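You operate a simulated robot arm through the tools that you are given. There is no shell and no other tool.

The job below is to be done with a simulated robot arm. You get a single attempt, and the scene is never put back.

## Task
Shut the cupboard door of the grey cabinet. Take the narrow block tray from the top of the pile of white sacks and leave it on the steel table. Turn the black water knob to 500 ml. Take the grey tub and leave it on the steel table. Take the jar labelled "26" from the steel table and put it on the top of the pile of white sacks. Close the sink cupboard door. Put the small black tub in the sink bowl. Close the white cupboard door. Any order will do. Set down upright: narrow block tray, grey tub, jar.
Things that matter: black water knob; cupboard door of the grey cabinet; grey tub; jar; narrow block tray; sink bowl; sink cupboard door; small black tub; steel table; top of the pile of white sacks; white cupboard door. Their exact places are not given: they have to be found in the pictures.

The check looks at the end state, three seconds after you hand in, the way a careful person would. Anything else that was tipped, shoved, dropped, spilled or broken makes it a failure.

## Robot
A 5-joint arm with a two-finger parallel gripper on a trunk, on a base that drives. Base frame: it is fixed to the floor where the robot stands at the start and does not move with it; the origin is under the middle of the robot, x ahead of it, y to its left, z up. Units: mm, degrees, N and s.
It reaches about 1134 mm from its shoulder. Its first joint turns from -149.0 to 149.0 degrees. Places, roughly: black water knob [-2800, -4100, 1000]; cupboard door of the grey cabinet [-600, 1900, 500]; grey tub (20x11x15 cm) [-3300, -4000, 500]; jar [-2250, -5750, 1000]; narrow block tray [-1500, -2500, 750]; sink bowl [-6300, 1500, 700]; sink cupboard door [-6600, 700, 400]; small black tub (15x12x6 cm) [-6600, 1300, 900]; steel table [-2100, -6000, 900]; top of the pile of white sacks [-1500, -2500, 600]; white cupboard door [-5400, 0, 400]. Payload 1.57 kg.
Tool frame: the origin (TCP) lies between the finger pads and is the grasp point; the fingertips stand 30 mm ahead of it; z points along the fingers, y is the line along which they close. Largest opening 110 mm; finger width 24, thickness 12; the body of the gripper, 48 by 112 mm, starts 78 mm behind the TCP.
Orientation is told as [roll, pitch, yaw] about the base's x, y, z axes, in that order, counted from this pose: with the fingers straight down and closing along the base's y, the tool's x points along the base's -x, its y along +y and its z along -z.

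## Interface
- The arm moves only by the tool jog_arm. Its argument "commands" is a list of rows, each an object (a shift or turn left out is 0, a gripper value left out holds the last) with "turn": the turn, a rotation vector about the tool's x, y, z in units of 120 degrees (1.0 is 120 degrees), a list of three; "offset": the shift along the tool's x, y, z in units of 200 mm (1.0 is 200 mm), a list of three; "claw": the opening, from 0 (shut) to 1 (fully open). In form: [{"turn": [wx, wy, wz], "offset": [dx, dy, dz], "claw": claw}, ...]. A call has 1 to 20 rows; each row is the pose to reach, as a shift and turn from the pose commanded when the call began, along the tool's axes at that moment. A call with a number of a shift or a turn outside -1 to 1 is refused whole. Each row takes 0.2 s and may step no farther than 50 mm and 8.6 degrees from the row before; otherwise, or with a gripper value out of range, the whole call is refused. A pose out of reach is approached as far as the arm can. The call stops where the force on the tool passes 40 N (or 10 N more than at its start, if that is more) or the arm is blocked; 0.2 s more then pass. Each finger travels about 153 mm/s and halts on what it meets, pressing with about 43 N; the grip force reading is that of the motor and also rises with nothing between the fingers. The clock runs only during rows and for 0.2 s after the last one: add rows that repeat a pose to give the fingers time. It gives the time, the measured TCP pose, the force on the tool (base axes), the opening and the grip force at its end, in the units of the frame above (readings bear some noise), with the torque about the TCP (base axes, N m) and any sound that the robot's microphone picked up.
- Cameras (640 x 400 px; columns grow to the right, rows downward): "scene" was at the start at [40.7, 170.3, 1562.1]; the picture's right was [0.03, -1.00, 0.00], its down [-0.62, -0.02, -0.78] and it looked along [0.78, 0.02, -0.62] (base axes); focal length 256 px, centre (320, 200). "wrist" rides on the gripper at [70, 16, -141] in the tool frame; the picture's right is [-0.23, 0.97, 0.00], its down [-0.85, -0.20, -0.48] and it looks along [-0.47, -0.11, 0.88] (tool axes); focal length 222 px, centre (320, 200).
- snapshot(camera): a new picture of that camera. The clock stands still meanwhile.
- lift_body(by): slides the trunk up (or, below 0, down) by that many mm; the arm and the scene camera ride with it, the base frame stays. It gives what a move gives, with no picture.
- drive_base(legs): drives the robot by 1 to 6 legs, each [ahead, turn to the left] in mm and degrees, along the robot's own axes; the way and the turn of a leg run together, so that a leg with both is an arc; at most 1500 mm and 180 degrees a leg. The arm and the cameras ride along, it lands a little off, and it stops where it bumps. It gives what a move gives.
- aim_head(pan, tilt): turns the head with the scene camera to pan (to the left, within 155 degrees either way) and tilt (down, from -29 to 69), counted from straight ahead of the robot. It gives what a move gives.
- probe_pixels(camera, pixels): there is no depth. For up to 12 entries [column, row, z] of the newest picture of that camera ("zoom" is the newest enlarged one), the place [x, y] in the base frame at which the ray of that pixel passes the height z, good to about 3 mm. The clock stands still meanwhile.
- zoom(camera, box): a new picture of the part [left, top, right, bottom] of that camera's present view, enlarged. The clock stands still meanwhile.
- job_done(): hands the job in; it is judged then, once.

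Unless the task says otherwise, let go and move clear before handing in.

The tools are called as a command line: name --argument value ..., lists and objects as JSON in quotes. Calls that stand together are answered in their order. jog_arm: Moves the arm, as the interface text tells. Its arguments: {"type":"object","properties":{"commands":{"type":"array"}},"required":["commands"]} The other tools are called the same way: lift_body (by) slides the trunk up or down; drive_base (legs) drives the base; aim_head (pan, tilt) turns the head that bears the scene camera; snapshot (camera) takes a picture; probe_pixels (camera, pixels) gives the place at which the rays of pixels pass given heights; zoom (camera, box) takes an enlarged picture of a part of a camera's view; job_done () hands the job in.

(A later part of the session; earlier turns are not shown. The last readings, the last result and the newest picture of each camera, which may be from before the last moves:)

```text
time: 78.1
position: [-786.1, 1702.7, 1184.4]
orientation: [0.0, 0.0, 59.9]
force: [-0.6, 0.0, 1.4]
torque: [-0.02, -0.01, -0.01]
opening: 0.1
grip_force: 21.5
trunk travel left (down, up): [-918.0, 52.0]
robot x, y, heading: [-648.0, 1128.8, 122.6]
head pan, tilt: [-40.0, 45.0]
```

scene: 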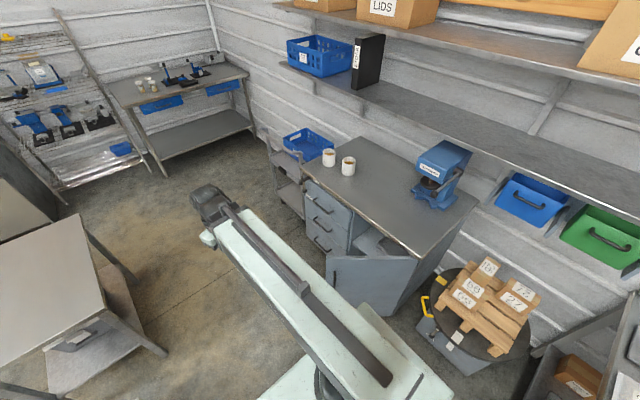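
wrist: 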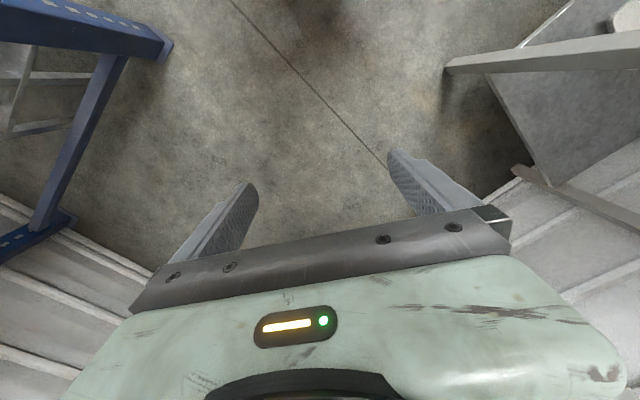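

The arm is at (-786,1703) with yaw 60. Now I'll tilt the tool up to horizontal (pointing at heading 60°) while still high, pivoting about the wrist.

jog_arm --commands '[{"turn": [0, -0.0625, 0], "offset": [-0.154, 0, -0.0101]}, {"turn": [0, -0.125, 0], "offset": [-0.3055, 0, -0.0402]}, {"turn": [0, -0.1875, 0], "offset": [-0.4515, 0, -0.0898]}, {"turn": [0, -0.25, 0], "offset": [-0.59, 0, -0.158]}, {"turn": [0, -0.3125, 0], "offset": [-0.7185, 0, -0.244]}, {"turn": [0, -0.375, 0], "offset": [-0.8345, 0, -0.3455]}]'

jog_arm --commands '[{"turn": [0, -0.0625, 0], "offset": [-0.154, 0, -0.0101]}, {"turn": [0, -0.125, 0], "offset": [-0.3055, 0, -0.0402]}, {"turn": [0, -0.1875, 0], "offset": [-0.4515, 0, -0.0898]}, {"turn": [0, -0.25, 0], "offset": [-0.59, 0, -0.158]}, {"turn": [0, -0.3125, 0], "offset": [-0.7185, 0, -0.244]}, {"turn": [0, -0.375, 0], "offset": [-0.8345, 0, -0.3455]}]'

aim_head --pan -40 --tilt 55

snapshot --camera "scene"

snapshot --camera "wrist"

```text
time: 79.5
position: [-703.5, 1846.5, 1255.1]
orientation: [0.0, -45.2, 60.1]
force: [0.1, -0.1, -0.7]
torque: [-0.01, 0.02, -0.01]
opening: 0.2
grip_force: 21.5
trunk travel left (down, up): [-918.0, 52.0]
robot x, y, heading: [-650.9, 1129.9, 122.4]
head pan, tilt: [-40.0, 45.0]
```

```text
time: 80.9
position: [-666.4, 1905.3, 1422.2]
orientation: [2.0, -89.9, 58.0]
force: [0.4, 0.3, 0.3]
torque: [-0.02, -0.05, 0.01]
opening: 0.2
grip_force: 21.1
trunk travel left (down, up): [-918.0, 52.0]
robot x, y, heading: [-649.7, 1125.9, 122.4]
head pan, tilt: [-40.0, 45.0]
```

```text
time: 81.6
position: [-667.3, 1905.7, 1421.2]
orientation: [-4.0, -89.8, 63.9]
force: [-0.3, 0.0, 1.1]
torque: [-0.02, 0.0, 0.02]
opening: 0.0
grip_force: 21.3
trunk travel left (down, up): [-918.0, 52.0]
robot x, y, heading: [-651.4, 1130.4, 122.3]
head pan, tilt: [-40.0, 55.0]
```

```text
taken
```

scene: 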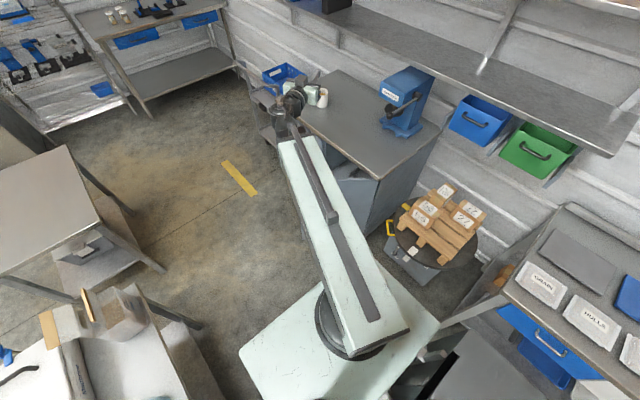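

```text
taken
```

wrist: 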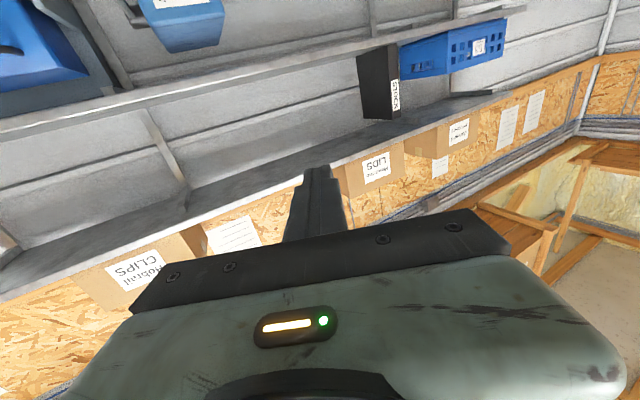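

The tool is horizontal at z≈1421, fingertip near (-652,1931), about 55 mm short of the door plane. I'll lower the trunk and look again.

lift_body --by -560

snapshot --camera "scene"

```text
refused: -560 is not a number from -400 to 400
```

```text
taken
```

scene: 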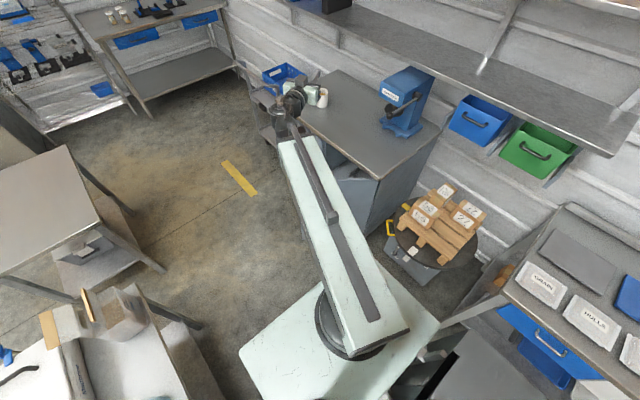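

Lift moves are limited to 400 mm each; I'll lower in two steps.

lift_body --by -400

lift_body --by -150

snapshot --camera "scene"

```text
time: 85.4
position: [-667.8, 1906.3, 1021.1]
orientation: [-5.2, -89.8, 65.2]
force: [-0.5, -0.5, -0.1]
torque: [0.05, 0.01, -0.02]
opening: 0.1
grip_force: 21.0
trunk travel left (down, up): [-518.0, 452.0]
robot x, y, heading: [-649.0, 1129.7, 122.3]
head pan, tilt: [-40.0, 55.0]
```

```text
time: 87.2
position: [-666.1, 1905.4, 872.4]
orientation: [-4.8, -89.8, 64.8]
force: [-0.2, 0.3, -0.7]
torque: [0.03, -0.02, -0.01]
opening: 0.0
grip_force: 21.7
trunk travel left (down, up): [-368.0, 602.0]
robot x, y, heading: [-646.8, 1125.1, 122.5]
head pan, tilt: [-40.0, 55.0]
```

```text
taken
```

scene: 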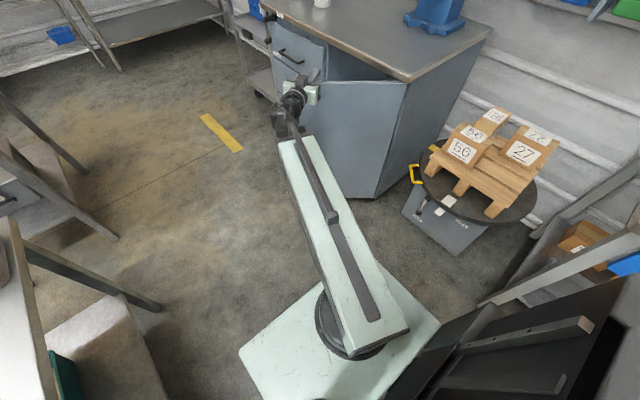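

The gripper (≈(300,95)) hangs just in front of the door. I'll zoom to verify the clearance.

zoom --camera "scene" --box '[240, 20, 440, 210]'

probe_pixels --camera "scene" --pixels '[[373, 198, 60], [411, 80, 740], [327, 43, 740], [411, 80, 780]]'

```text
2.11 times, centred on (340, 115) of scene
```

zoom: 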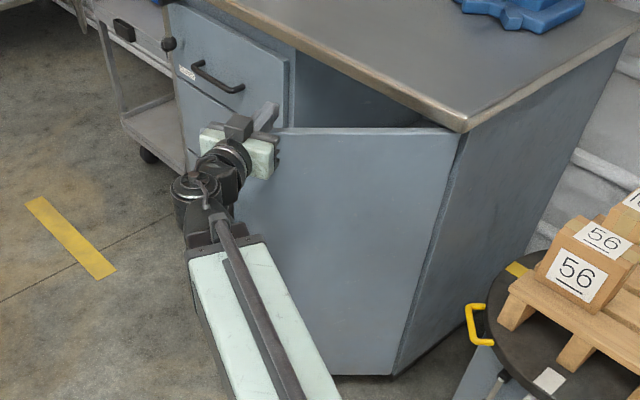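

```text
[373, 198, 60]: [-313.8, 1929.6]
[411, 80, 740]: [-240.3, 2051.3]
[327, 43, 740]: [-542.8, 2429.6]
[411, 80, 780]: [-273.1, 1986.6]
```

The hinge is near (-314,1930), door top ≈z 805, and the door is ~50° open; fingertip gap ≈30 mm. I'll lower to z≈600 and push along the door's arc.

lift_body --by -270

jog_arm --commands '[{"offset": [0, 0.064, 0.206]}, {"offset": [0, 0.127, 0.411]}, {"offset": [0, 0.152, 0.553]}, {"offset": [0, 0.176, 0.695]}, {"offset": [0, 0.176, 0.84]}, {"offset": [0, 0.1755, 0.984]}]'

snapshot --camera "scene"

```text
time: 89.9
position: [-666.3, 1905.8, 601.7]
orientation: [-4.8, -89.8, 64.9]
force: [-0.2, 0.4, 0.5]
torque: [0.02, -0.02, -0.03]
opening: 0.0
grip_force: 21.2
trunk travel left (down, up): [-98.0, 872.0]
robot x, y, heading: [-647.4, 1130.9, 122.4]
head pan, tilt: [-40.0, 55.0]
```

```text
time: 91.3
position: [-598.2, 2093.1, 600.9]
orientation: [-11.1, -90.0, 71.0]
force: [0.9, 1.2, -0.5]
torque: [0.0, 0.02, -0.03]
opening: 0.0
grip_force: 21.4
trunk travel left (down, up): [-98.0, 872.0]
robot x, y, heading: [-649.8, 1127.4, 122.3]
head pan, tilt: [-40.0, 55.0]
```

```text
taken
```

scene: 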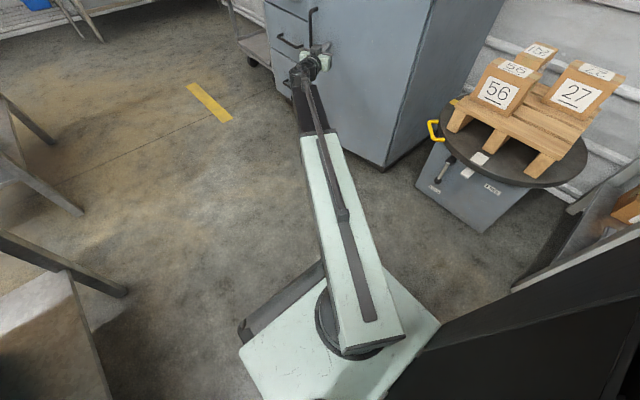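

The door appears to be moving with low force (≈1 N). I'll continue the push to close it fully.

jog_arm --commands '[{"offset": [0, -0.025, 0.14]}, {"offset": [0, -0.05, 0.28]}, {"offset": [0, -0.1, 0.415]}, {"offset": [0, -0.15, 0.55]}, {"offset": [0, -0.17, 0.62]}, {"offset": [0, -0.2, 0.68]}, {"offset": [0, -0.22, 0.74]}]'

aim_head --pan -35 --tilt 40

snapshot --camera "scene"

zoom --camera "scene" --box '[220, 60, 460, 260]'

```text
time: 92.2
position: [-541.3, 2155.4, 602.8]
orientation: [36.9, -89.7, 23.2]
force: [-5.1, -11.4, 0.8]
torque: [0.08, -0.07, -0.1]
opening: 0.1
grip_force: 21.3
trunk travel left (down, up): [-98.0, 872.0]
robot x, y, heading: [-651.3, 1127.4, 122.4]
head pan, tilt: [-40.0, 55.0]
stopped in row 4: the force on the tool passed its limit at 102 N (the readings are from after the stop); the commanded pose is now the measured one
```

```text
time: 93.0
position: [-540.4, 2155.1, 602.0]
orientation: [40.8, -89.6, 19.3]
force: [-10.9, -18.4, -1.6]
torque: [0.02, 0.01, -0.24]
opening: 0.1
grip_force: 21.5
trunk travel left (down, up): [-98.0, 872.0]
robot x, y, heading: [-650.7, 1128.4, 122.4]
head pan, tilt: [-35.0, 40.0]
```

```text
taken
```

scene: 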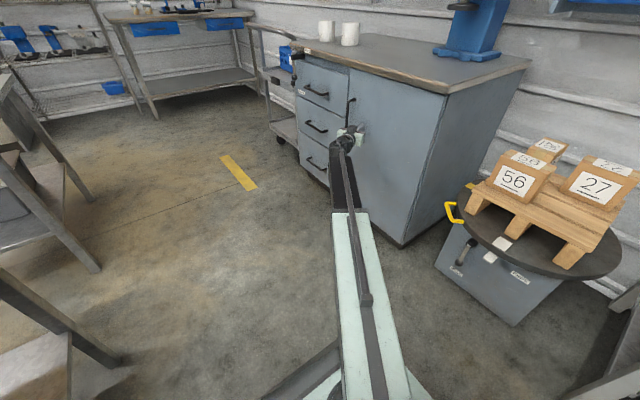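

```text
2.00 times, centred on (340, 160) of scene
```

zoom: 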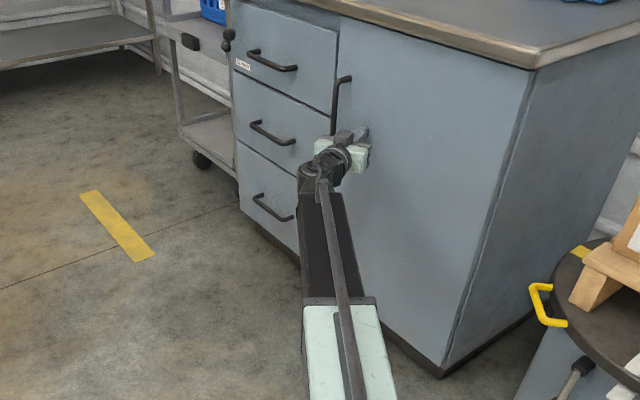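

The door now sits flush with the drawer fronts in the zoom (handle at (340,100)). I'll retract the arm and confirm that it stays shut.

jog_arm --commands '[{"offset": [0, 0, -0.2]}, {"offset": [0, 0, -0.4]}, {"offset": [0, 0, -0.6]}, {"offset": [0, 0, -0.8]}, {"offset": [0, 0, -1.0]}, {"offset": [0, 0, -1.0]}]'

zoom --camera "scene" --box '[220, 60, 460, 260]'

```text
time: 94.4
position: [-641.3, 1982.3, 601.1]
orientation: [45.6, -89.7, 14.3]
force: [0.4, -0.3, 0.4]
torque: [0.0, 0.02, 0.01]
opening: 0.1
grip_force: 21.1
trunk travel left (down, up): [-98.0, 872.0]
robot x, y, heading: [-654.2, 1132.4, 122.4]
head pan, tilt: [-35.0, 40.0]
```

```text
2.00 times, centred on (340, 160) of scene
```

zoom: 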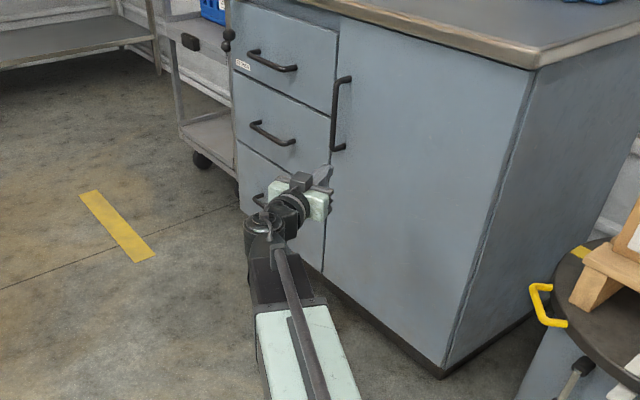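

The door stays shut. I'll raise the trunk, bring the tool back down-pointing, and survey for the next goals.

lift_body --by 400

lift_body --by 400

jog_arm --commands '[{"turn": [0, 0.0625, 0], "offset": [0.154, 0, -0.0101]}, {"turn": [0, 0.125, 0], "offset": [0.3055, 0, -0.0402]}, {"turn": [0, 0.1875, 0], "offset": [0.4515, 0, -0.0898]}, {"turn": [0, 0.25, 0], "offset": [0.59, 0, -0.158]}, {"turn": [0, 0.3125, 0], "offset": [0.7185, 0, -0.244]}, {"turn": [0, 0.375, 0], "offset": [0.8345, 0, -0.3455]}]'

jog_arm --commands '[{"turn": [0, 0.0625, 0], "offset": [0.154, 0, -0.0101]}, {"turn": [0, 0.125, 0], "offset": [0.3055, 0, -0.0402]}, {"turn": [0, 0.1875, 0], "offset": [0.4515, 0, -0.0898]}, {"turn": [0, 0.25, 0], "offset": [0.59, 0, -0.158]}, {"turn": [0, 0.3125, 0], "offset": [0.7185, 0, -0.244]}, {"turn": [0, 0.375, 0], "offset": [0.8345, 0, -0.3455]}]'

aim_head --pan 20 --tilt 25

snapshot --camera "scene"

aim_head --pan 70 --tilt 25

snapshot --camera "scene"

```text
time: 98.2
position: [-640.9, 1981.9, 1001.7]
orientation: [45.7, -89.8, 14.3]
force: [-0.1, 0.5, -0.2]
torque: [-0.02, -0.01, 0.0]
opening: 0.0
grip_force: 20.5
trunk travel left (down, up): [-498.0, 472.0]
robot x, y, heading: [-649.2, 1128.7, 122.5]
head pan, tilt: [-35.0, 40.0]
```

```text
time: 102.0
position: [-640.9, 1981.9, 1401.3]
orientation: [45.6, -89.6, 14.4]
force: [-0.2, -1.0, 0.0]
torque: [0.0, -0.01, -0.02]
opening: 0.1
grip_force: 21.3
trunk travel left (down, up): [-898.0, 72.0]
robot x, y, heading: [-649.9, 1131.5, 122.7]
head pan, tilt: [-35.0, 40.0]
```

```text
time: 103.4
position: [-675.8, 1921.8, 1234.4]
orientation: [0.3, -44.8, 59.8]
force: [0.3, -0.1, -0.9]
torque: [-0.02, 0.01, -0.02]
opening: 0.2
grip_force: 21.7
trunk travel left (down, up): [-898.0, 72.0]
robot x, y, heading: [-648.1, 1129.5, 122.5]
head pan, tilt: [-35.0, 40.0]
```

```text
time: 104.8
position: [-761.0, 1777.5, 1165.8]
orientation: [0.2, 0.4, 60.0]
force: [-0.4, -0.3, -0.2]
torque: [0.0, 0.0, 0.0]
opening: 0.0
grip_force: 21.0
trunk travel left (down, up): [-898.0, 72.0]
robot x, y, heading: [-645.9, 1131.4, 122.2]
head pan, tilt: [-35.0, 40.0]
```

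```text
time: 106.1
position: [-759.2, 1778.1, 1165.0]
orientation: [0.2, 0.1, 60.0]
force: [0.4, 0.3, 0.9]
torque: [0.02, 0.0, 0.0]
opening: 0.0
grip_force: 21.0
trunk travel left (down, up): [-898.0, 72.0]
robot x, y, heading: [-646.6, 1130.3, 122.5]
head pan, tilt: [20.0, 25.0]
```

```text
taken
```

scene: 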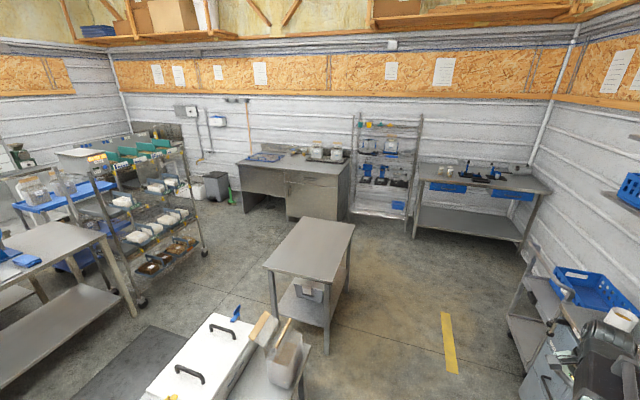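

```text
time: 107.2
position: [-758.1, 1776.7, 1164.4]
orientation: [0.2, 0.1, 60.0]
force: [-1.0, 0.6, 0.0]
torque: [0.04, -0.02, 0.01]
opening: 0.4
grip_force: 21.6
trunk travel left (down, up): [-898.0, 72.0]
robot x, y, heading: [-649.5, 1131.5, 122.5]
head pan, tilt: [70.0, 25.0]
```

```text
taken
```

scene: 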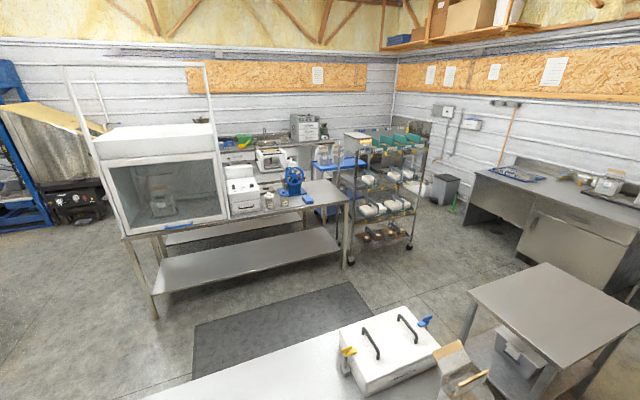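

The right-hand picture shows the hood table, shelf cart, and a back counter behind them. I'll probe floor positions for a map and zoom on the back area.

probe_pixels --camera "scene" --pixels '[[152, 318, 0], [346, 268, 0], [352, 262, 0], [409, 248, 0], [446, 203, 0], [467, 222, 0], [425, 215, 0], [280, 200, 0], [362, 285, 0], [192, 375, 0], [455, 212, 0], [365, 380, 0]]'

zoom --camera "scene" --box '[220, 90, 380, 210]'

zoom --camera "scene" --box '[340, 80, 540, 230]'

```text
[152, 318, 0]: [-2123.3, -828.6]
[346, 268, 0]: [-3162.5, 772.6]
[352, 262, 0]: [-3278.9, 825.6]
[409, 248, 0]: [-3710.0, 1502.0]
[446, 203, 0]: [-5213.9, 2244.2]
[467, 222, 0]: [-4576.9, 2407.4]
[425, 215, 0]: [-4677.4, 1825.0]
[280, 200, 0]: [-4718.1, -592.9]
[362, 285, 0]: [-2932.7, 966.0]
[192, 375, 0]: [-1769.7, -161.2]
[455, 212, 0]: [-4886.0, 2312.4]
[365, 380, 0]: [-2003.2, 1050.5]
```

```text
3.33 times, centred on (300, 150) of scene
```

zoom: 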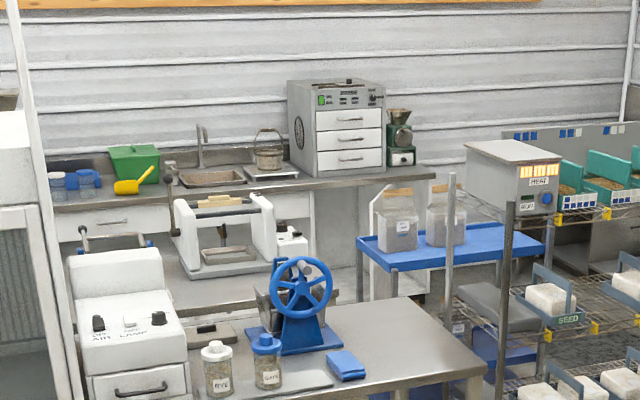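

```text
2.67 times, centred on (440, 155) of scene
```

zoom: 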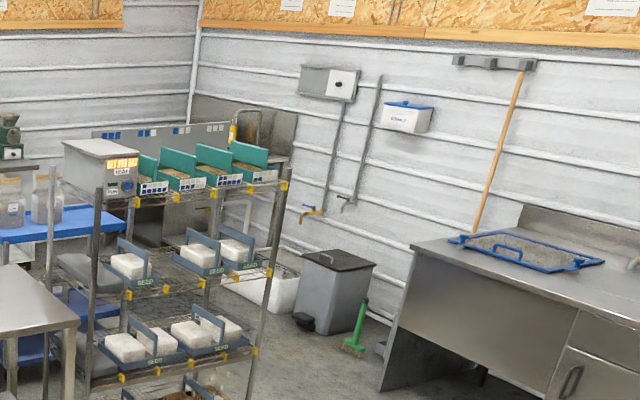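

There is a small sink with a tap on the back counter (zoom 1 at (210,175)) and another in the corner (zoom 2 at (260,130)). I'll probe which matches the given coordinates.

probe_pixels --camera "scene" --pixels '[[283, 143, 900], [437, 128, 800], [437, 128, 900], [400, 130, 900], [440, 150, 700], [310, 165, 900], [250, 155, 700], [415, 122, 900], [355, 140, 900]]'

```text
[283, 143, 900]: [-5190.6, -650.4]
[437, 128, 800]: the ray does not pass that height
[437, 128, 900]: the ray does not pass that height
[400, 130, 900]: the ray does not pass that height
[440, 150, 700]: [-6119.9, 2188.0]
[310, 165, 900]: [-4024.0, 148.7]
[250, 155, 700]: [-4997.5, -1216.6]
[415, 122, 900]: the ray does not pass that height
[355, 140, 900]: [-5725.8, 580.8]
```

I need floor points of the small table and beyond for the route; I'll re-shoot toward pan 20 and probe.

aim_head --pan 20 --tilt 30

snapshot --camera "scene"

probe_pixels --camera "scene" --pixels '[[320, 200, 0], [326, 320, 0], [348, 263, 0], [265, 235, 850], [328, 255, 850], [355, 195, 850], [300, 190, 850]]'

```text
time: 108.4
position: [-759.8, 1777.8, 1165.0]
orientation: [0.2, 0.1, 60.0]
force: [0.4, 0.3, -0.7]
torque: [-0.01, -0.02, 0.0]
opening: 0.0
grip_force: 21.1
trunk travel left (down, up): [-898.0, 72.0]
robot x, y, heading: [-653.2, 1127.1, 122.4]
head pan, tilt: [20.0, 30.0]
```

```text
taken
```

scene: 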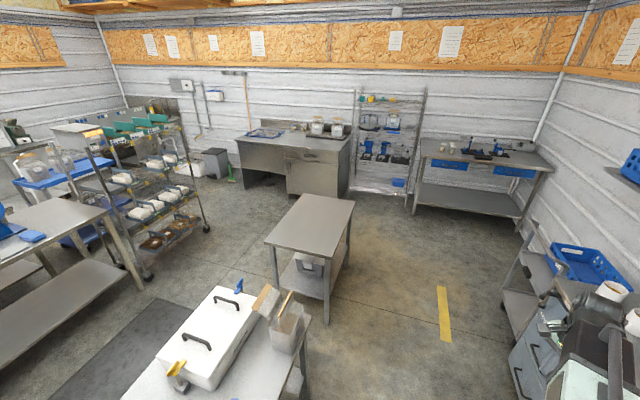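

```text
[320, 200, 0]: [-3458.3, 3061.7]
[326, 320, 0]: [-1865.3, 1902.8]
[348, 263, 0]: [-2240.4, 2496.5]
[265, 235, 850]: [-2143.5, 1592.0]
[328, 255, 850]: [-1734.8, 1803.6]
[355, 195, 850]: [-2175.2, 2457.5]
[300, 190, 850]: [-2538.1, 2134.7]
```

The small table's corners are about (-1735,1804)…(-2538,2135); I can pass on its right side and around its far end. Driving on along the aisle.

drive_base --legs '[[0, 4.7], [1170, 0]]'

drive_base --legs '[[1170, 0]]'

aim_head --pan 75 --tilt 30

snapshot --camera "scene"

```text
time: 114.9
position: [-1503.4, 2707.6, 1164.9]
orientation: [0.1, 0.2, 63.9]
force: [0.9, 0.5, -0.4]
torque: [0.05, -0.02, 0.03]
opening: 0.0
grip_force: 21.3
trunk travel left (down, up): [-898.0, 72.0]
robot x, y, heading: [-1350.7, 2070.6, 126.5]
head pan, tilt: [20.0, 30.0]
```

```text
time: 120.8
position: [-2177.0, 3663.2, 1164.7]
orientation: [0.2, 0.1, 62.8]
force: [0.4, 0.0, 0.4]
torque: [0.02, 0.02, -0.01]
opening: 0.1
grip_force: 20.8
trunk travel left (down, up): [-898.0, 72.0]
robot x, y, heading: [-2035.7, 3018.7, 125.3]
head pan, tilt: [20.0, 30.0]
```

```text
time: 122.1
position: [-2178.0, 3663.2, 1164.2]
orientation: [0.2, 0.2, 62.8]
force: [-0.5, 0.0, -0.3]
torque: [0.01, -0.02, 0.01]
opening: 0.2
grip_force: 20.9
trunk travel left (down, up): [-898.0, 72.0]
robot x, y, heading: [-2037.2, 3022.3, 125.2]
head pan, tilt: [75.0, 30.0]
```

```text
taken
```

scene: 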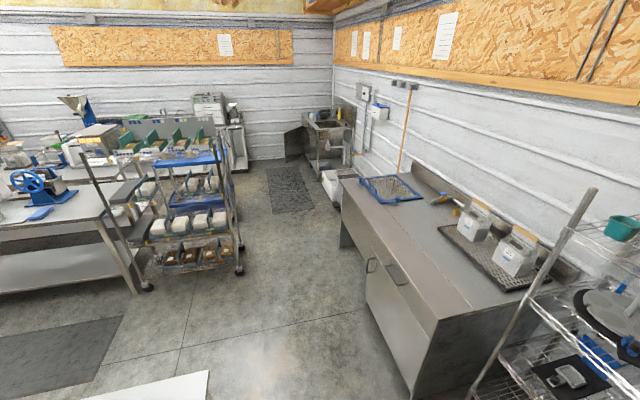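

The sink cabinet with its open door is visible in the corner at (320,135), door panel at (297,145). I'll zoom in and probe floor points on the way.

zoom --camera "scene" --box '[240, 80, 400, 200]'

probe_pixels --camera "scene" --pixels '[[240, 272, 0], [340, 248, 0], [265, 170, 0], [313, 208, 0], [298, 168, 0], [412, 400, 0], [150, 290, 0], [330, 205, 0], [307, 175, 0]]'

```text
3.33 times, centred on (320, 140) of scene
```

zoom: 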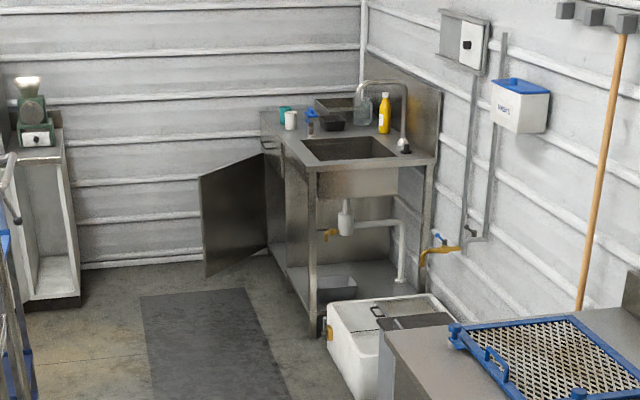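

```text
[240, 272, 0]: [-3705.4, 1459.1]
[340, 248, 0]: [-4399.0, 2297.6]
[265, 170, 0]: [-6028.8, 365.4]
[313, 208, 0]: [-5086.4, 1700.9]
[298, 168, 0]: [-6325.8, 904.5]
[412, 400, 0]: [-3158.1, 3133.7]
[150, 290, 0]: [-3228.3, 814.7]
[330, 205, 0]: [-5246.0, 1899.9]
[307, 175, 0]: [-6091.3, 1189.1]
```

The sink cabinet stands in the corner with its door swung open at its left end; the lane between cart (-3705,1459) and counter (-4399,2298) is passable. I'll turn left and drive there in stages.

drive_base --legs '[[0, 86], [1300, 0]]'

```text
time: 132.4
position: [-3824.7, 2222.8, 1163.9]
orientation: [0.2, 0.2, 149.2]
force: [-0.5, 0.3, -0.5]
torque: [-0.01, -0.01, -0.01]
opening: 0.0
grip_force: 21.7
trunk travel left (down, up): [-898.0, 72.0]
robot x, y, heading: [-3172.2, 2321.9, -148.4]
head pan, tilt: [75.0, 30.0]
```

At (-3172,2322), heading 211.6; side clearances compute to 456 mm left, 623 mm right. Continue forward.

drive_base --legs '[[1350, 0]]'

aim_head --pan -20 --tilt 35

snapshot --camera "scene"

```text
time: 139.2
position: [-4977.2, 1513.4, 1164.6]
orientation: [0.2, 0.2, 148.8]
force: [-0.6, 0.5, 0.5]
torque: [0.02, -0.02, -0.02]
opening: 0.0
grip_force: 21.0
trunk travel left (down, up): [-898.0, 72.0]
robot x, y, heading: [-4327.7, 1612.0, -148.4]
head pan, tilt: [75.0, 30.0]
```

```text
time: 140.9
position: [-4977.4, 1513.6, 1165.1]
orientation: [0.2, 0.2, 148.8]
force: [-0.3, 0.4, -0.9]
torque: [0.03, 0.01, -0.01]
opening: 0.2
grip_force: 21.0
trunk travel left (down, up): [-898.0, 72.0]
robot x, y, heading: [-4328.5, 1610.7, -148.4]
head pan, tilt: [-20.0, 35.0]
```

```text
taken
```

scene: 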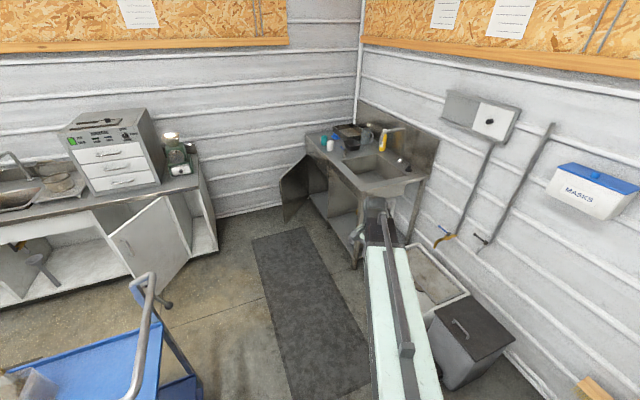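

Both doors are visible now: the white cupboard door at (150,245) and the sink cupboard door at (295,185). I'll zoom on each.

zoom --camera "scene" --box '[240, 90, 460, 270]'

zoom --camera "scene" --box '[0, 100, 240, 320]'

probe_pixels --camera "scene" --pixels '[[320, 200, 0], [285, 222, 0], [312, 203, 0], [355, 268, 0], [166, 305, 0], [250, 245, 0], [305, 140, 850], [428, 175, 850], [357, 192, 850], [135, 278, 100], [192, 262, 100]]'

```text
2.22 times, centred on (350, 180) of scene
```

zoom: 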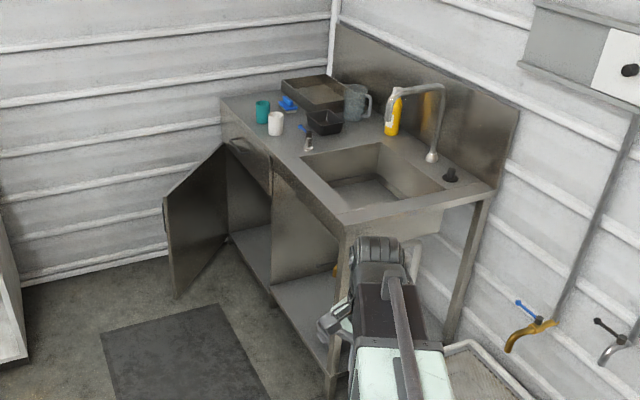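

```text
1.82 times, centred on (120, 210) of scene
```

zoom: 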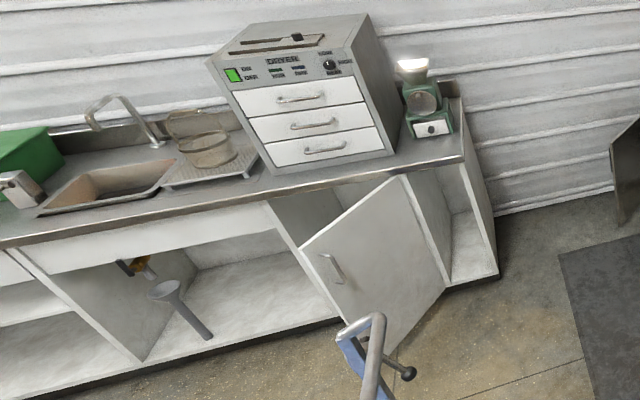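

```text
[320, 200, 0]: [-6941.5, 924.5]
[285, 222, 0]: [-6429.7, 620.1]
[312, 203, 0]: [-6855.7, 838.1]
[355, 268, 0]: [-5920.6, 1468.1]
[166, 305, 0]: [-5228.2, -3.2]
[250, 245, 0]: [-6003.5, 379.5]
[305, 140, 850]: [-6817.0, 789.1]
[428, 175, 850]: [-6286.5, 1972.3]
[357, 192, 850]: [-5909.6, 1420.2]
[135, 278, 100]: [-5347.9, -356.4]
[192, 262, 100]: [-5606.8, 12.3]
```

The sink's front edge runs from (-6817,789) to (-5910,1420) (z≈850) and faces direction (0.57,-0.82). I'll probe the tub, bowl, and door corners.

probe_pixels --camera "scene" --pixels '[[352, 148, 850], [352, 141, 910], [372, 171, 850], [285, 224, 80], [280, 180, 780], [306, 155, 780], [310, 196, 80], [217, 251, 0], [361, 191, 850], [305, 134, 850], [329, 180, 780]]'

```text
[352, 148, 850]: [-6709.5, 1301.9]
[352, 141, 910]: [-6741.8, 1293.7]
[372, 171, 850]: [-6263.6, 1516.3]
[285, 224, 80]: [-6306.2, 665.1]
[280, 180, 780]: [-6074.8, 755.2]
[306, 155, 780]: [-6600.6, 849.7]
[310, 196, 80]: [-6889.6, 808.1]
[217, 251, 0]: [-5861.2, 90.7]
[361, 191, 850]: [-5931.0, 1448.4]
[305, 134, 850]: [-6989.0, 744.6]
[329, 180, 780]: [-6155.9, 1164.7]
```

The white counter corner is at (-5861,91), leaving a ~1.1 m lane in front of the sink. I'll drive 1000 mm further and look again at closer range.

drive_base --legs '[[1000, 0], [0, 3]]'

aim_head --pan -30 --tilt 45

snapshot --camera "scene"

aim_head --pan 40 --tilt 45

snapshot --camera "scene"

```text
time: 146.6
position: [-5826.7, 949.0, 1165.1]
orientation: [0.2, 0.2, 152.1]
force: [0.7, -0.1, -0.7]
torque: [0.01, -0.01, 0.0]
opening: 0.0
grip_force: 21.2
trunk travel left (down, up): [-898.0, 72.0]
robot x, y, heading: [-5185.3, 1086.8, -145.4]
head pan, tilt: [-20.0, 35.0]
```

```text
time: 147.3
position: [-5826.8, 948.8, 1165.2]
orientation: [0.2, 0.2, 152.0]
force: [-0.2, 0.8, 0.1]
torque: [-0.01, 0.01, 0.0]
opening: 0.0
grip_force: 21.0
trunk travel left (down, up): [-898.0, 72.0]
robot x, y, heading: [-5182.8, 1083.2, -145.6]
head pan, tilt: [-30.0, 45.0]
```

```text
taken
```

scene: 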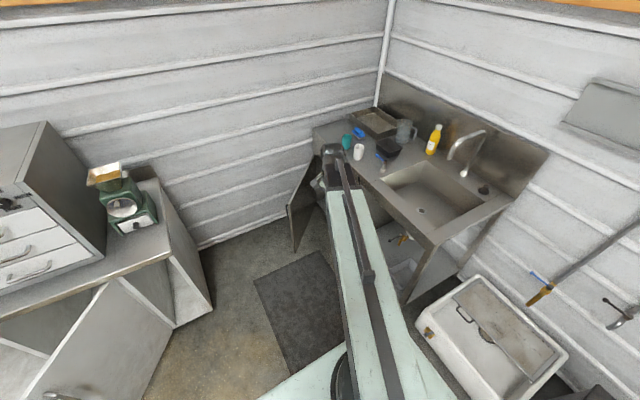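

```text
time: 148.7
position: [-5826.7, 948.6, 1163.5]
orientation: [0.2, 0.2, 152.0]
force: [-0.4, -0.7, -1.0]
torque: [0.02, 0.0, -0.03]
opening: 0.0
grip_force: 21.4
trunk travel left (down, up): [-898.0, 72.0]
robot x, y, heading: [-5185.3, 1086.2, -145.5]
head pan, tilt: [40.0, 45.0]
```

```text
taken
```

scene: 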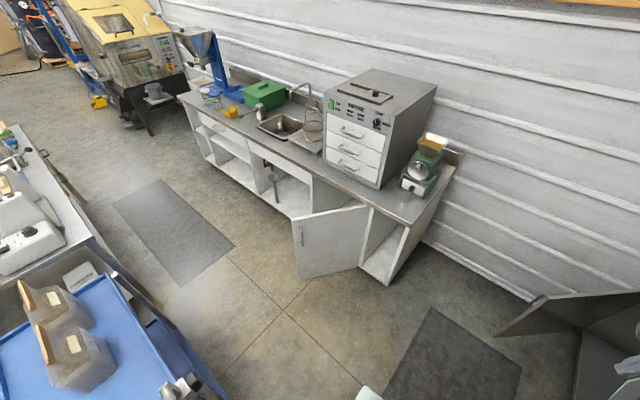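

Clear views now: the white door (free edge (297,250), hinge (362,235)) and counter. I'll probe its geometry.

zoom --camera "scene" --box '[240, 130, 480, 300]'

probe_pixels --camera "scene" --pixels '[[300, 278, 80], [360, 266, 80], [387, 284, 0], [410, 222, 870], [232, 125, 870], [293, 219, 780], [367, 206, 780], [300, 278, 0], [360, 266, 0], [220, 395, 0], [430, 308, 0]]'

```text
2.35 times, centred on (360, 215) of scene
```

zoom: 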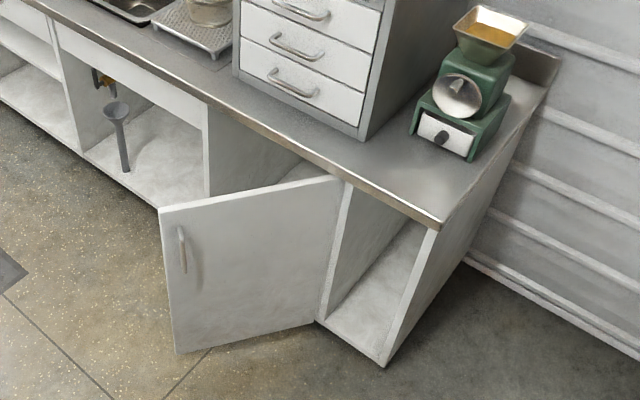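

```text
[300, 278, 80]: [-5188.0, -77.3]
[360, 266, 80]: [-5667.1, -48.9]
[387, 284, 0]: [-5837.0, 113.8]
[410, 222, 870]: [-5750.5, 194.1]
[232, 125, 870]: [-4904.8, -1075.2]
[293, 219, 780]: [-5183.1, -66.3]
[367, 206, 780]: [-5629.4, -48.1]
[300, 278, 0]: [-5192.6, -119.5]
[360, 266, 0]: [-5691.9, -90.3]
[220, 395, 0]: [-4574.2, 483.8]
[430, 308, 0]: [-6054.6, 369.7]
```

The white door is hinged at about (-5650,-48) with free edge (-5185,-70), ~54° open; it needs a push toward −y. Before repositioning I'll check my right and rear sides.

aim_head --pan -80 --tilt 60

snapshot --camera "scene"

probe_pixels --camera "scene" --pixels '[[320, 200, 0], [400, 200, 0], [240, 200, 0], [320, 120, 0]]'

aim_head --pan -150 --tilt 60

snapshot --camera "scene"

aim_head --pan 100 --tilt 55

snapshot --camera "scene"

```text
time: 150.7
position: [-5827.0, 948.9, 1164.7]
orientation: [0.2, 0.2, 152.0]
force: [0.3, 0.2, 0.0]
torque: [0.0, 0.0, 0.0]
opening: 0.0
grip_force: 21.8
trunk travel left (down, up): [-898.0, 72.0]
robot x, y, heading: [-5185.1, 1085.2, -145.4]
head pan, tilt: [-80.0, 60.0]
```

```text
taken
```

scene: 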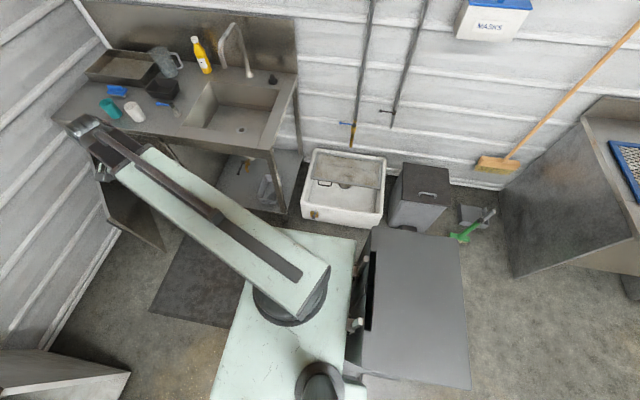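

```text
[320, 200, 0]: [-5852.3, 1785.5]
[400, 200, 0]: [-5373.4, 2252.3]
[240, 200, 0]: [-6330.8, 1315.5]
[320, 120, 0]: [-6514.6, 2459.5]
```

```text
time: 152.1
position: [-5826.8, 948.6, 1163.8]
orientation: [0.2, 0.3, 152.0]
force: [-0.1, -0.5, 0.3]
torque: [0.0, 0.02, 0.02]
opening: 0.0
grip_force: 21.3
trunk travel left (down, up): [-898.0, 72.0]
robot x, y, heading: [-5184.6, 1082.8, -145.3]
head pan, tilt: [-150.0, 60.0]
```

```text
taken
```

scene: 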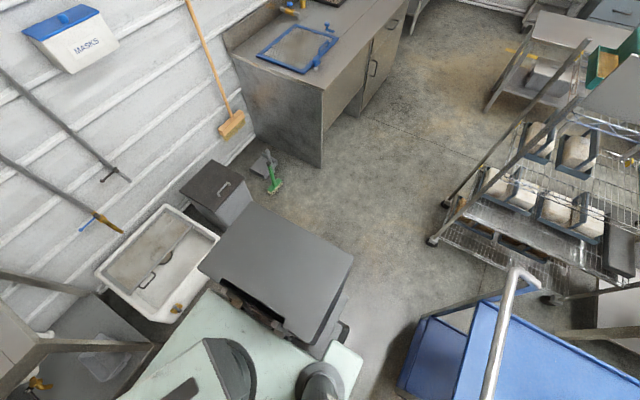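

```text
time: 155.6
position: [-5826.0, 950.0, 1163.7]
orientation: [0.2, 0.1, 152.1]
force: [0.5, 0.0, -0.7]
torque: [-0.01, 0.03, 0.01]
opening: 0.0
grip_force: 21.1
trunk travel left (down, up): [-898.0, 72.0]
robot x, y, heading: [-5183.4, 1089.2, -145.6]
head pan, tilt: [100.0, 55.0]
```

```text
taken
```

scene: 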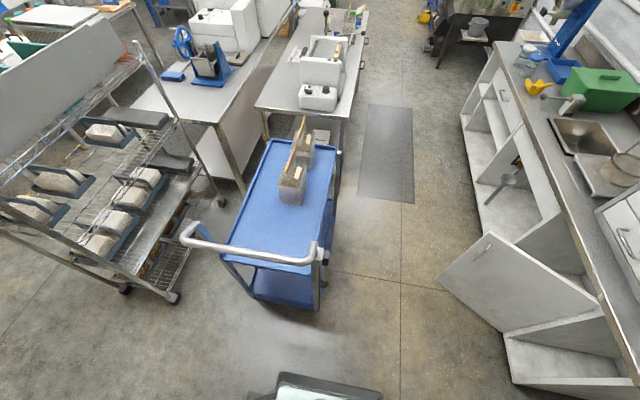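

The aisle past the white counter looks open. I'll check clearance between my rear corner's swing and the floor boxes on the right by probing.

aim_head --pan -80 --tilt 60

snapshot --camera "scene"

probe_pixels --camera "scene" --pixels '[[302, 222, 0], [302, 215, 250], [360, 230, 250], [383, 228, 250], [430, 232, 0], [408, 230, 200], [460, 236, 0], [290, 218, 0], [340, 238, 740], [460, 238, 740], [470, 388, 740], [374, 228, 740]]'

zoom --camera "scene" --box '[30, 20, 310, 240]'

```text
time: 158.3
position: [-5826.0, 949.6, 1164.4]
orientation: [0.2, 0.3, 152.0]
force: [-0.5, -0.2, 0.4]
torque: [0.0, -0.03, 0.02]
opening: 0.1
grip_force: 21.5
trunk travel left (down, up): [-898.0, 72.0]
robot x, y, heading: [-5185.0, 1088.4, -145.7]
head pan, tilt: [-80.0, 60.0]
```

```text
taken
```

scene: 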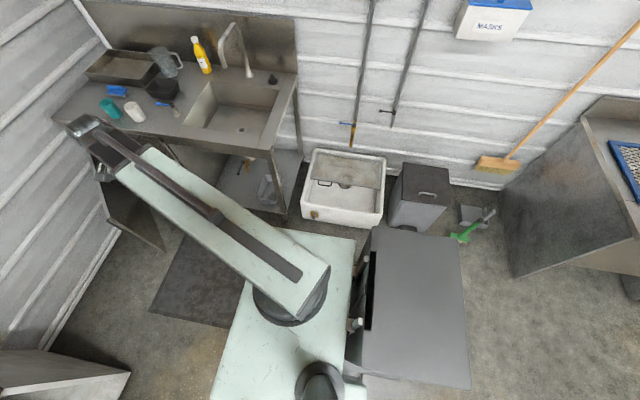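

```text
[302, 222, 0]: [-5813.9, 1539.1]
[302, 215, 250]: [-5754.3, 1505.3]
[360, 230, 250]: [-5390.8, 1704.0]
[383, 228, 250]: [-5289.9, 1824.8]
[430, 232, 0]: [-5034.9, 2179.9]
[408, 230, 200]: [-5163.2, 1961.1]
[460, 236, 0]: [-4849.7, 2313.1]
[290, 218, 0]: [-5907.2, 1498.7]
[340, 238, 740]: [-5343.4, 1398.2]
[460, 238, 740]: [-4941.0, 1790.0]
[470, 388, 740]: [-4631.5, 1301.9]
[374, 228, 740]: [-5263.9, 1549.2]
```

```text
1.82 times, centred on (170, 130) of scene
```

zoom: 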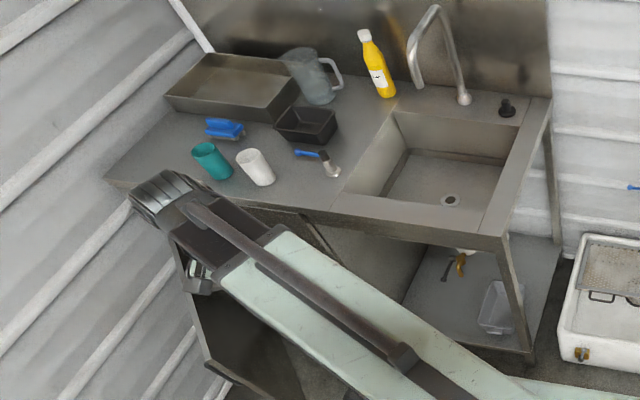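

The white box's near edge is close to the line of my rear corner's swing, so I'll use a forward-left arc, which keeps >110 mm clearance.

drive_base --legs '[[280, 33], [60, 0]]'

aim_head --pan 15 --tilt 55

snapshot --camera "scene"

```text
time: 160.9
position: [-5842.1, 349.8, 1164.3]
orientation: [0.1, 0.2, -174.7]
force: [0.5, -0.4, -0.8]
torque: [0.04, -0.05, 0.0]
opening: 0.0
grip_force: 21.5
trunk travel left (down, up): [-898.0, 72.0]
robot x, y, heading: [-5399.3, 823.1, -111.9]
head pan, tilt: [-80.0, 60.0]
```

```text
time: 162.6
position: [-5843.2, 352.5, 1164.5]
orientation: [0.2, 0.2, -174.8]
force: [-0.2, -0.3, -0.8]
torque: [0.02, 0.04, -0.01]
opening: 0.0
grip_force: 21.7
trunk travel left (down, up): [-898.0, 72.0]
robot x, y, heading: [-5398.5, 823.9, -112.2]
head pan, tilt: [15.0, 55.0]
```

```text
taken
```

scene: 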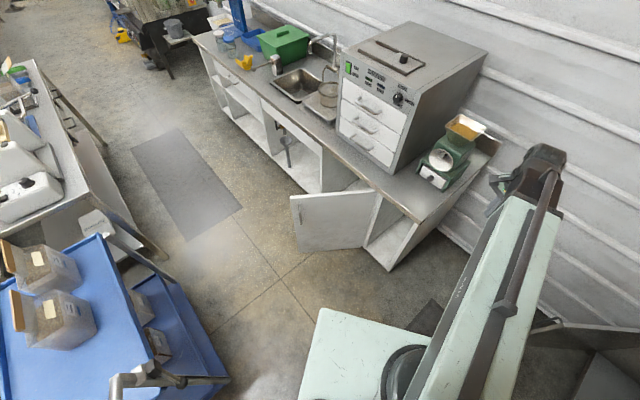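

Now at (-5399,824). I'll re-probe the white door corners from this closer viewpoint.

zoom --camera "scene" --box '[260, 130, 460, 280]'

probe_pixels --camera "scene" --pixels '[[299, 252, 80], [362, 247, 80], [299, 252, 100], [291, 197, 780], [376, 190, 780], [291, 197, 740], [376, 190, 740], [388, 271, 0], [417, 222, 870]]'

```text
2.67 times, centred on (360, 205) of scene
```

zoom: 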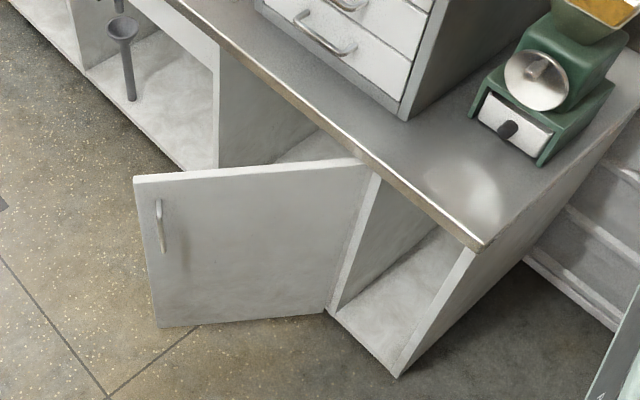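

```text
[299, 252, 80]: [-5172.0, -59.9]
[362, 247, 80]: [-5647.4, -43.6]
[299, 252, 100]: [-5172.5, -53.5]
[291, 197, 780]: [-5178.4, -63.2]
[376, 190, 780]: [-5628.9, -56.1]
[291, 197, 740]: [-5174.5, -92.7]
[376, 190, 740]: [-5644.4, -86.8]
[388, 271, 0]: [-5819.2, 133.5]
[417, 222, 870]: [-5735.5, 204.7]
```

The door spans from hinge (-5640,-50) to (-5175,-60), z 80–780. I'll swing the arm round to the pre-push position in three short moves while high.

jog_arm --commands '[{"turn": [0, 0, -0.0582], "offset": [0.18, 0.117, 0]}, {"turn": [0, 0, -0.1163], "offset": [0.36, 0.234, 0]}, {"turn": [0, 0, -0.1745], "offset": [0.54, 0.35, 0]}, {"turn": [0, 0, -0.2326], "offset": [0.72, 0.467, 0]}, {"turn": [0, 0, -0.2908], "offset": [0.9, 0.584, 0]}]'

jog_arm --commands '[{"turn": [0, 0, -0.0582], "offset": [0.103, 0.131, 0]}, {"turn": [0, 0, -0.1163], "offset": [0.206, 0.262, 0]}, {"turn": [0, 0, -0.1745], "offset": [0.308, 0.393, 0]}, {"turn": [0, 0, -0.2326], "offset": [0.411, 0.524, 0]}, {"turn": [0, 0, -0.2908], "offset": [0.514, 0.655, 0]}]'

jog_arm --commands '[{"offset": [0.084, 0.196, 0]}, {"offset": [0.168, 0.393, 0]}, {"offset": [0.251, 0.589, 0]}, {"offset": [0.335, 0.785, 0]}, {"offset": [0.335, 0.785, 0]}]'

```text
time: 163.8
position: [-5650.3, 251.0, 1164.9]
orientation: [0.2, 0.0, -139.8]
force: [1.4, -0.3, -0.2]
torque: [0.0, -0.02, 0.0]
opening: 0.0
grip_force: 21.3
trunk travel left (down, up): [-898.0, 72.0]
robot x, y, heading: [-5397.1, 824.2, -111.9]
head pan, tilt: [15.0, 55.0]
```

```text
time: 165.0
position: [-5490.1, 218.2, 1165.5]
orientation: [0.2, -0.1, -104.8]
force: [0.7, -0.9, 0.0]
torque: [-0.01, 0.0, 0.0]
opening: 0.0
grip_force: 21.6
trunk travel left (down, up): [-898.0, 72.0]
robot x, y, heading: [-5399.8, 825.0, -111.6]
head pan, tilt: [15.0, 55.0]
```

```text
time: 166.2
position: [-5320.0, 243.8, 1164.6]
orientation: [0.2, -0.1, -104.9]
force: [0.3, 0.2, 0.3]
torque: [-0.02, 0.01, 0.03]
opening: 0.1
grip_force: 21.3
trunk travel left (down, up): [-898.0, 72.0]
robot x, y, heading: [-5401.8, 820.8, -111.6]
head pan, tilt: [15.0, 55.0]
```

Arm in place over (-5320,244). Tilting the tool to horizontal, then lowering to z≈600.

jog_arm --commands '[{"turn": [0, -0.0625, 0], "offset": [-0.154, 0, -0.0101]}, {"turn": [0, -0.125, 0], "offset": [-0.3055, 0, -0.0402]}, {"turn": [0, -0.1875, 0], "offset": [-0.4515, 0, -0.0898]}, {"turn": [0, -0.25, 0], "offset": [-0.59, 0, -0.158]}, {"turn": [0, -0.3125, 0], "offset": [-0.7185, 0, -0.244]}, {"turn": [0, -0.375, 0], "offset": [-0.8345, 0, -0.3455]}]'

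jog_arm --commands '[{"turn": [0, -0.0625, 0], "offset": [-0.154, 0, -0.0101]}, {"turn": [0, -0.125, 0], "offset": [-0.3055, 0, -0.0402]}, {"turn": [0, -0.1875, 0], "offset": [-0.4515, 0, -0.0898]}, {"turn": [0, -0.25, 0], "offset": [-0.59, 0, -0.158]}, {"turn": [0, -0.3125, 0], "offset": [-0.7185, 0, -0.244]}, {"turn": [0, -0.375, 0], "offset": [-0.8345, 0, -0.3455]}]'

lift_body --by -400

snapshot --camera "scene"

```text
time: 167.6
position: [-5364.2, 81.0, 1234.8]
orientation: [0.4, -45.3, -105.1]
force: [0.4, 0.4, 0.6]
torque: [0.02, 0.02, 0.01]
opening: 0.0
grip_force: 21.1
trunk travel left (down, up): [-898.0, 72.0]
robot x, y, heading: [-5398.9, 826.9, -112.0]
head pan, tilt: [15.0, 55.0]
```

```text
time: 169.0
position: [-5383.1, 14.6, 1405.6]
orientation: [127.3, -89.7, 127.8]
force: [0.5, 0.2, 0.3]
torque: [0.0, 0.01, 0.01]
opening: 0.2
grip_force: 21.4
trunk travel left (down, up): [-898.0, 72.0]
robot x, y, heading: [-5400.8, 825.9, -111.8]
head pan, tilt: [15.0, 55.0]
```

```text
time: 172.8
position: [-5383.7, 15.3, 1003.5]
orientation: [123.6, -89.6, 131.7]
force: [-0.4, 0.3, 0.3]
torque: [0.01, 0.02, 0.0]
opening: 0.0
grip_force: 21.2
trunk travel left (down, up): [-498.0, 472.0]
robot x, y, heading: [-5404.2, 824.0, -111.9]
head pan, tilt: [15.0, 55.0]
```

```text
taken
```

scene: 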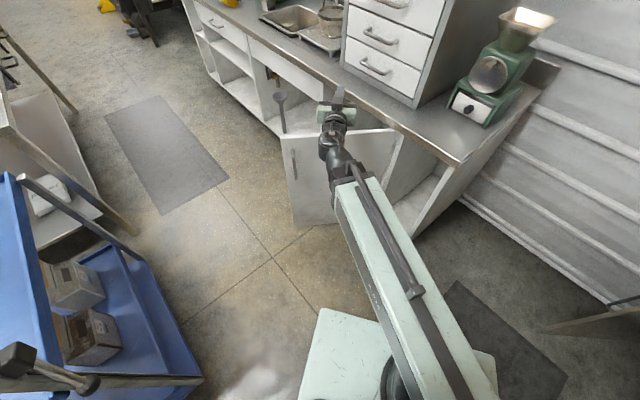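

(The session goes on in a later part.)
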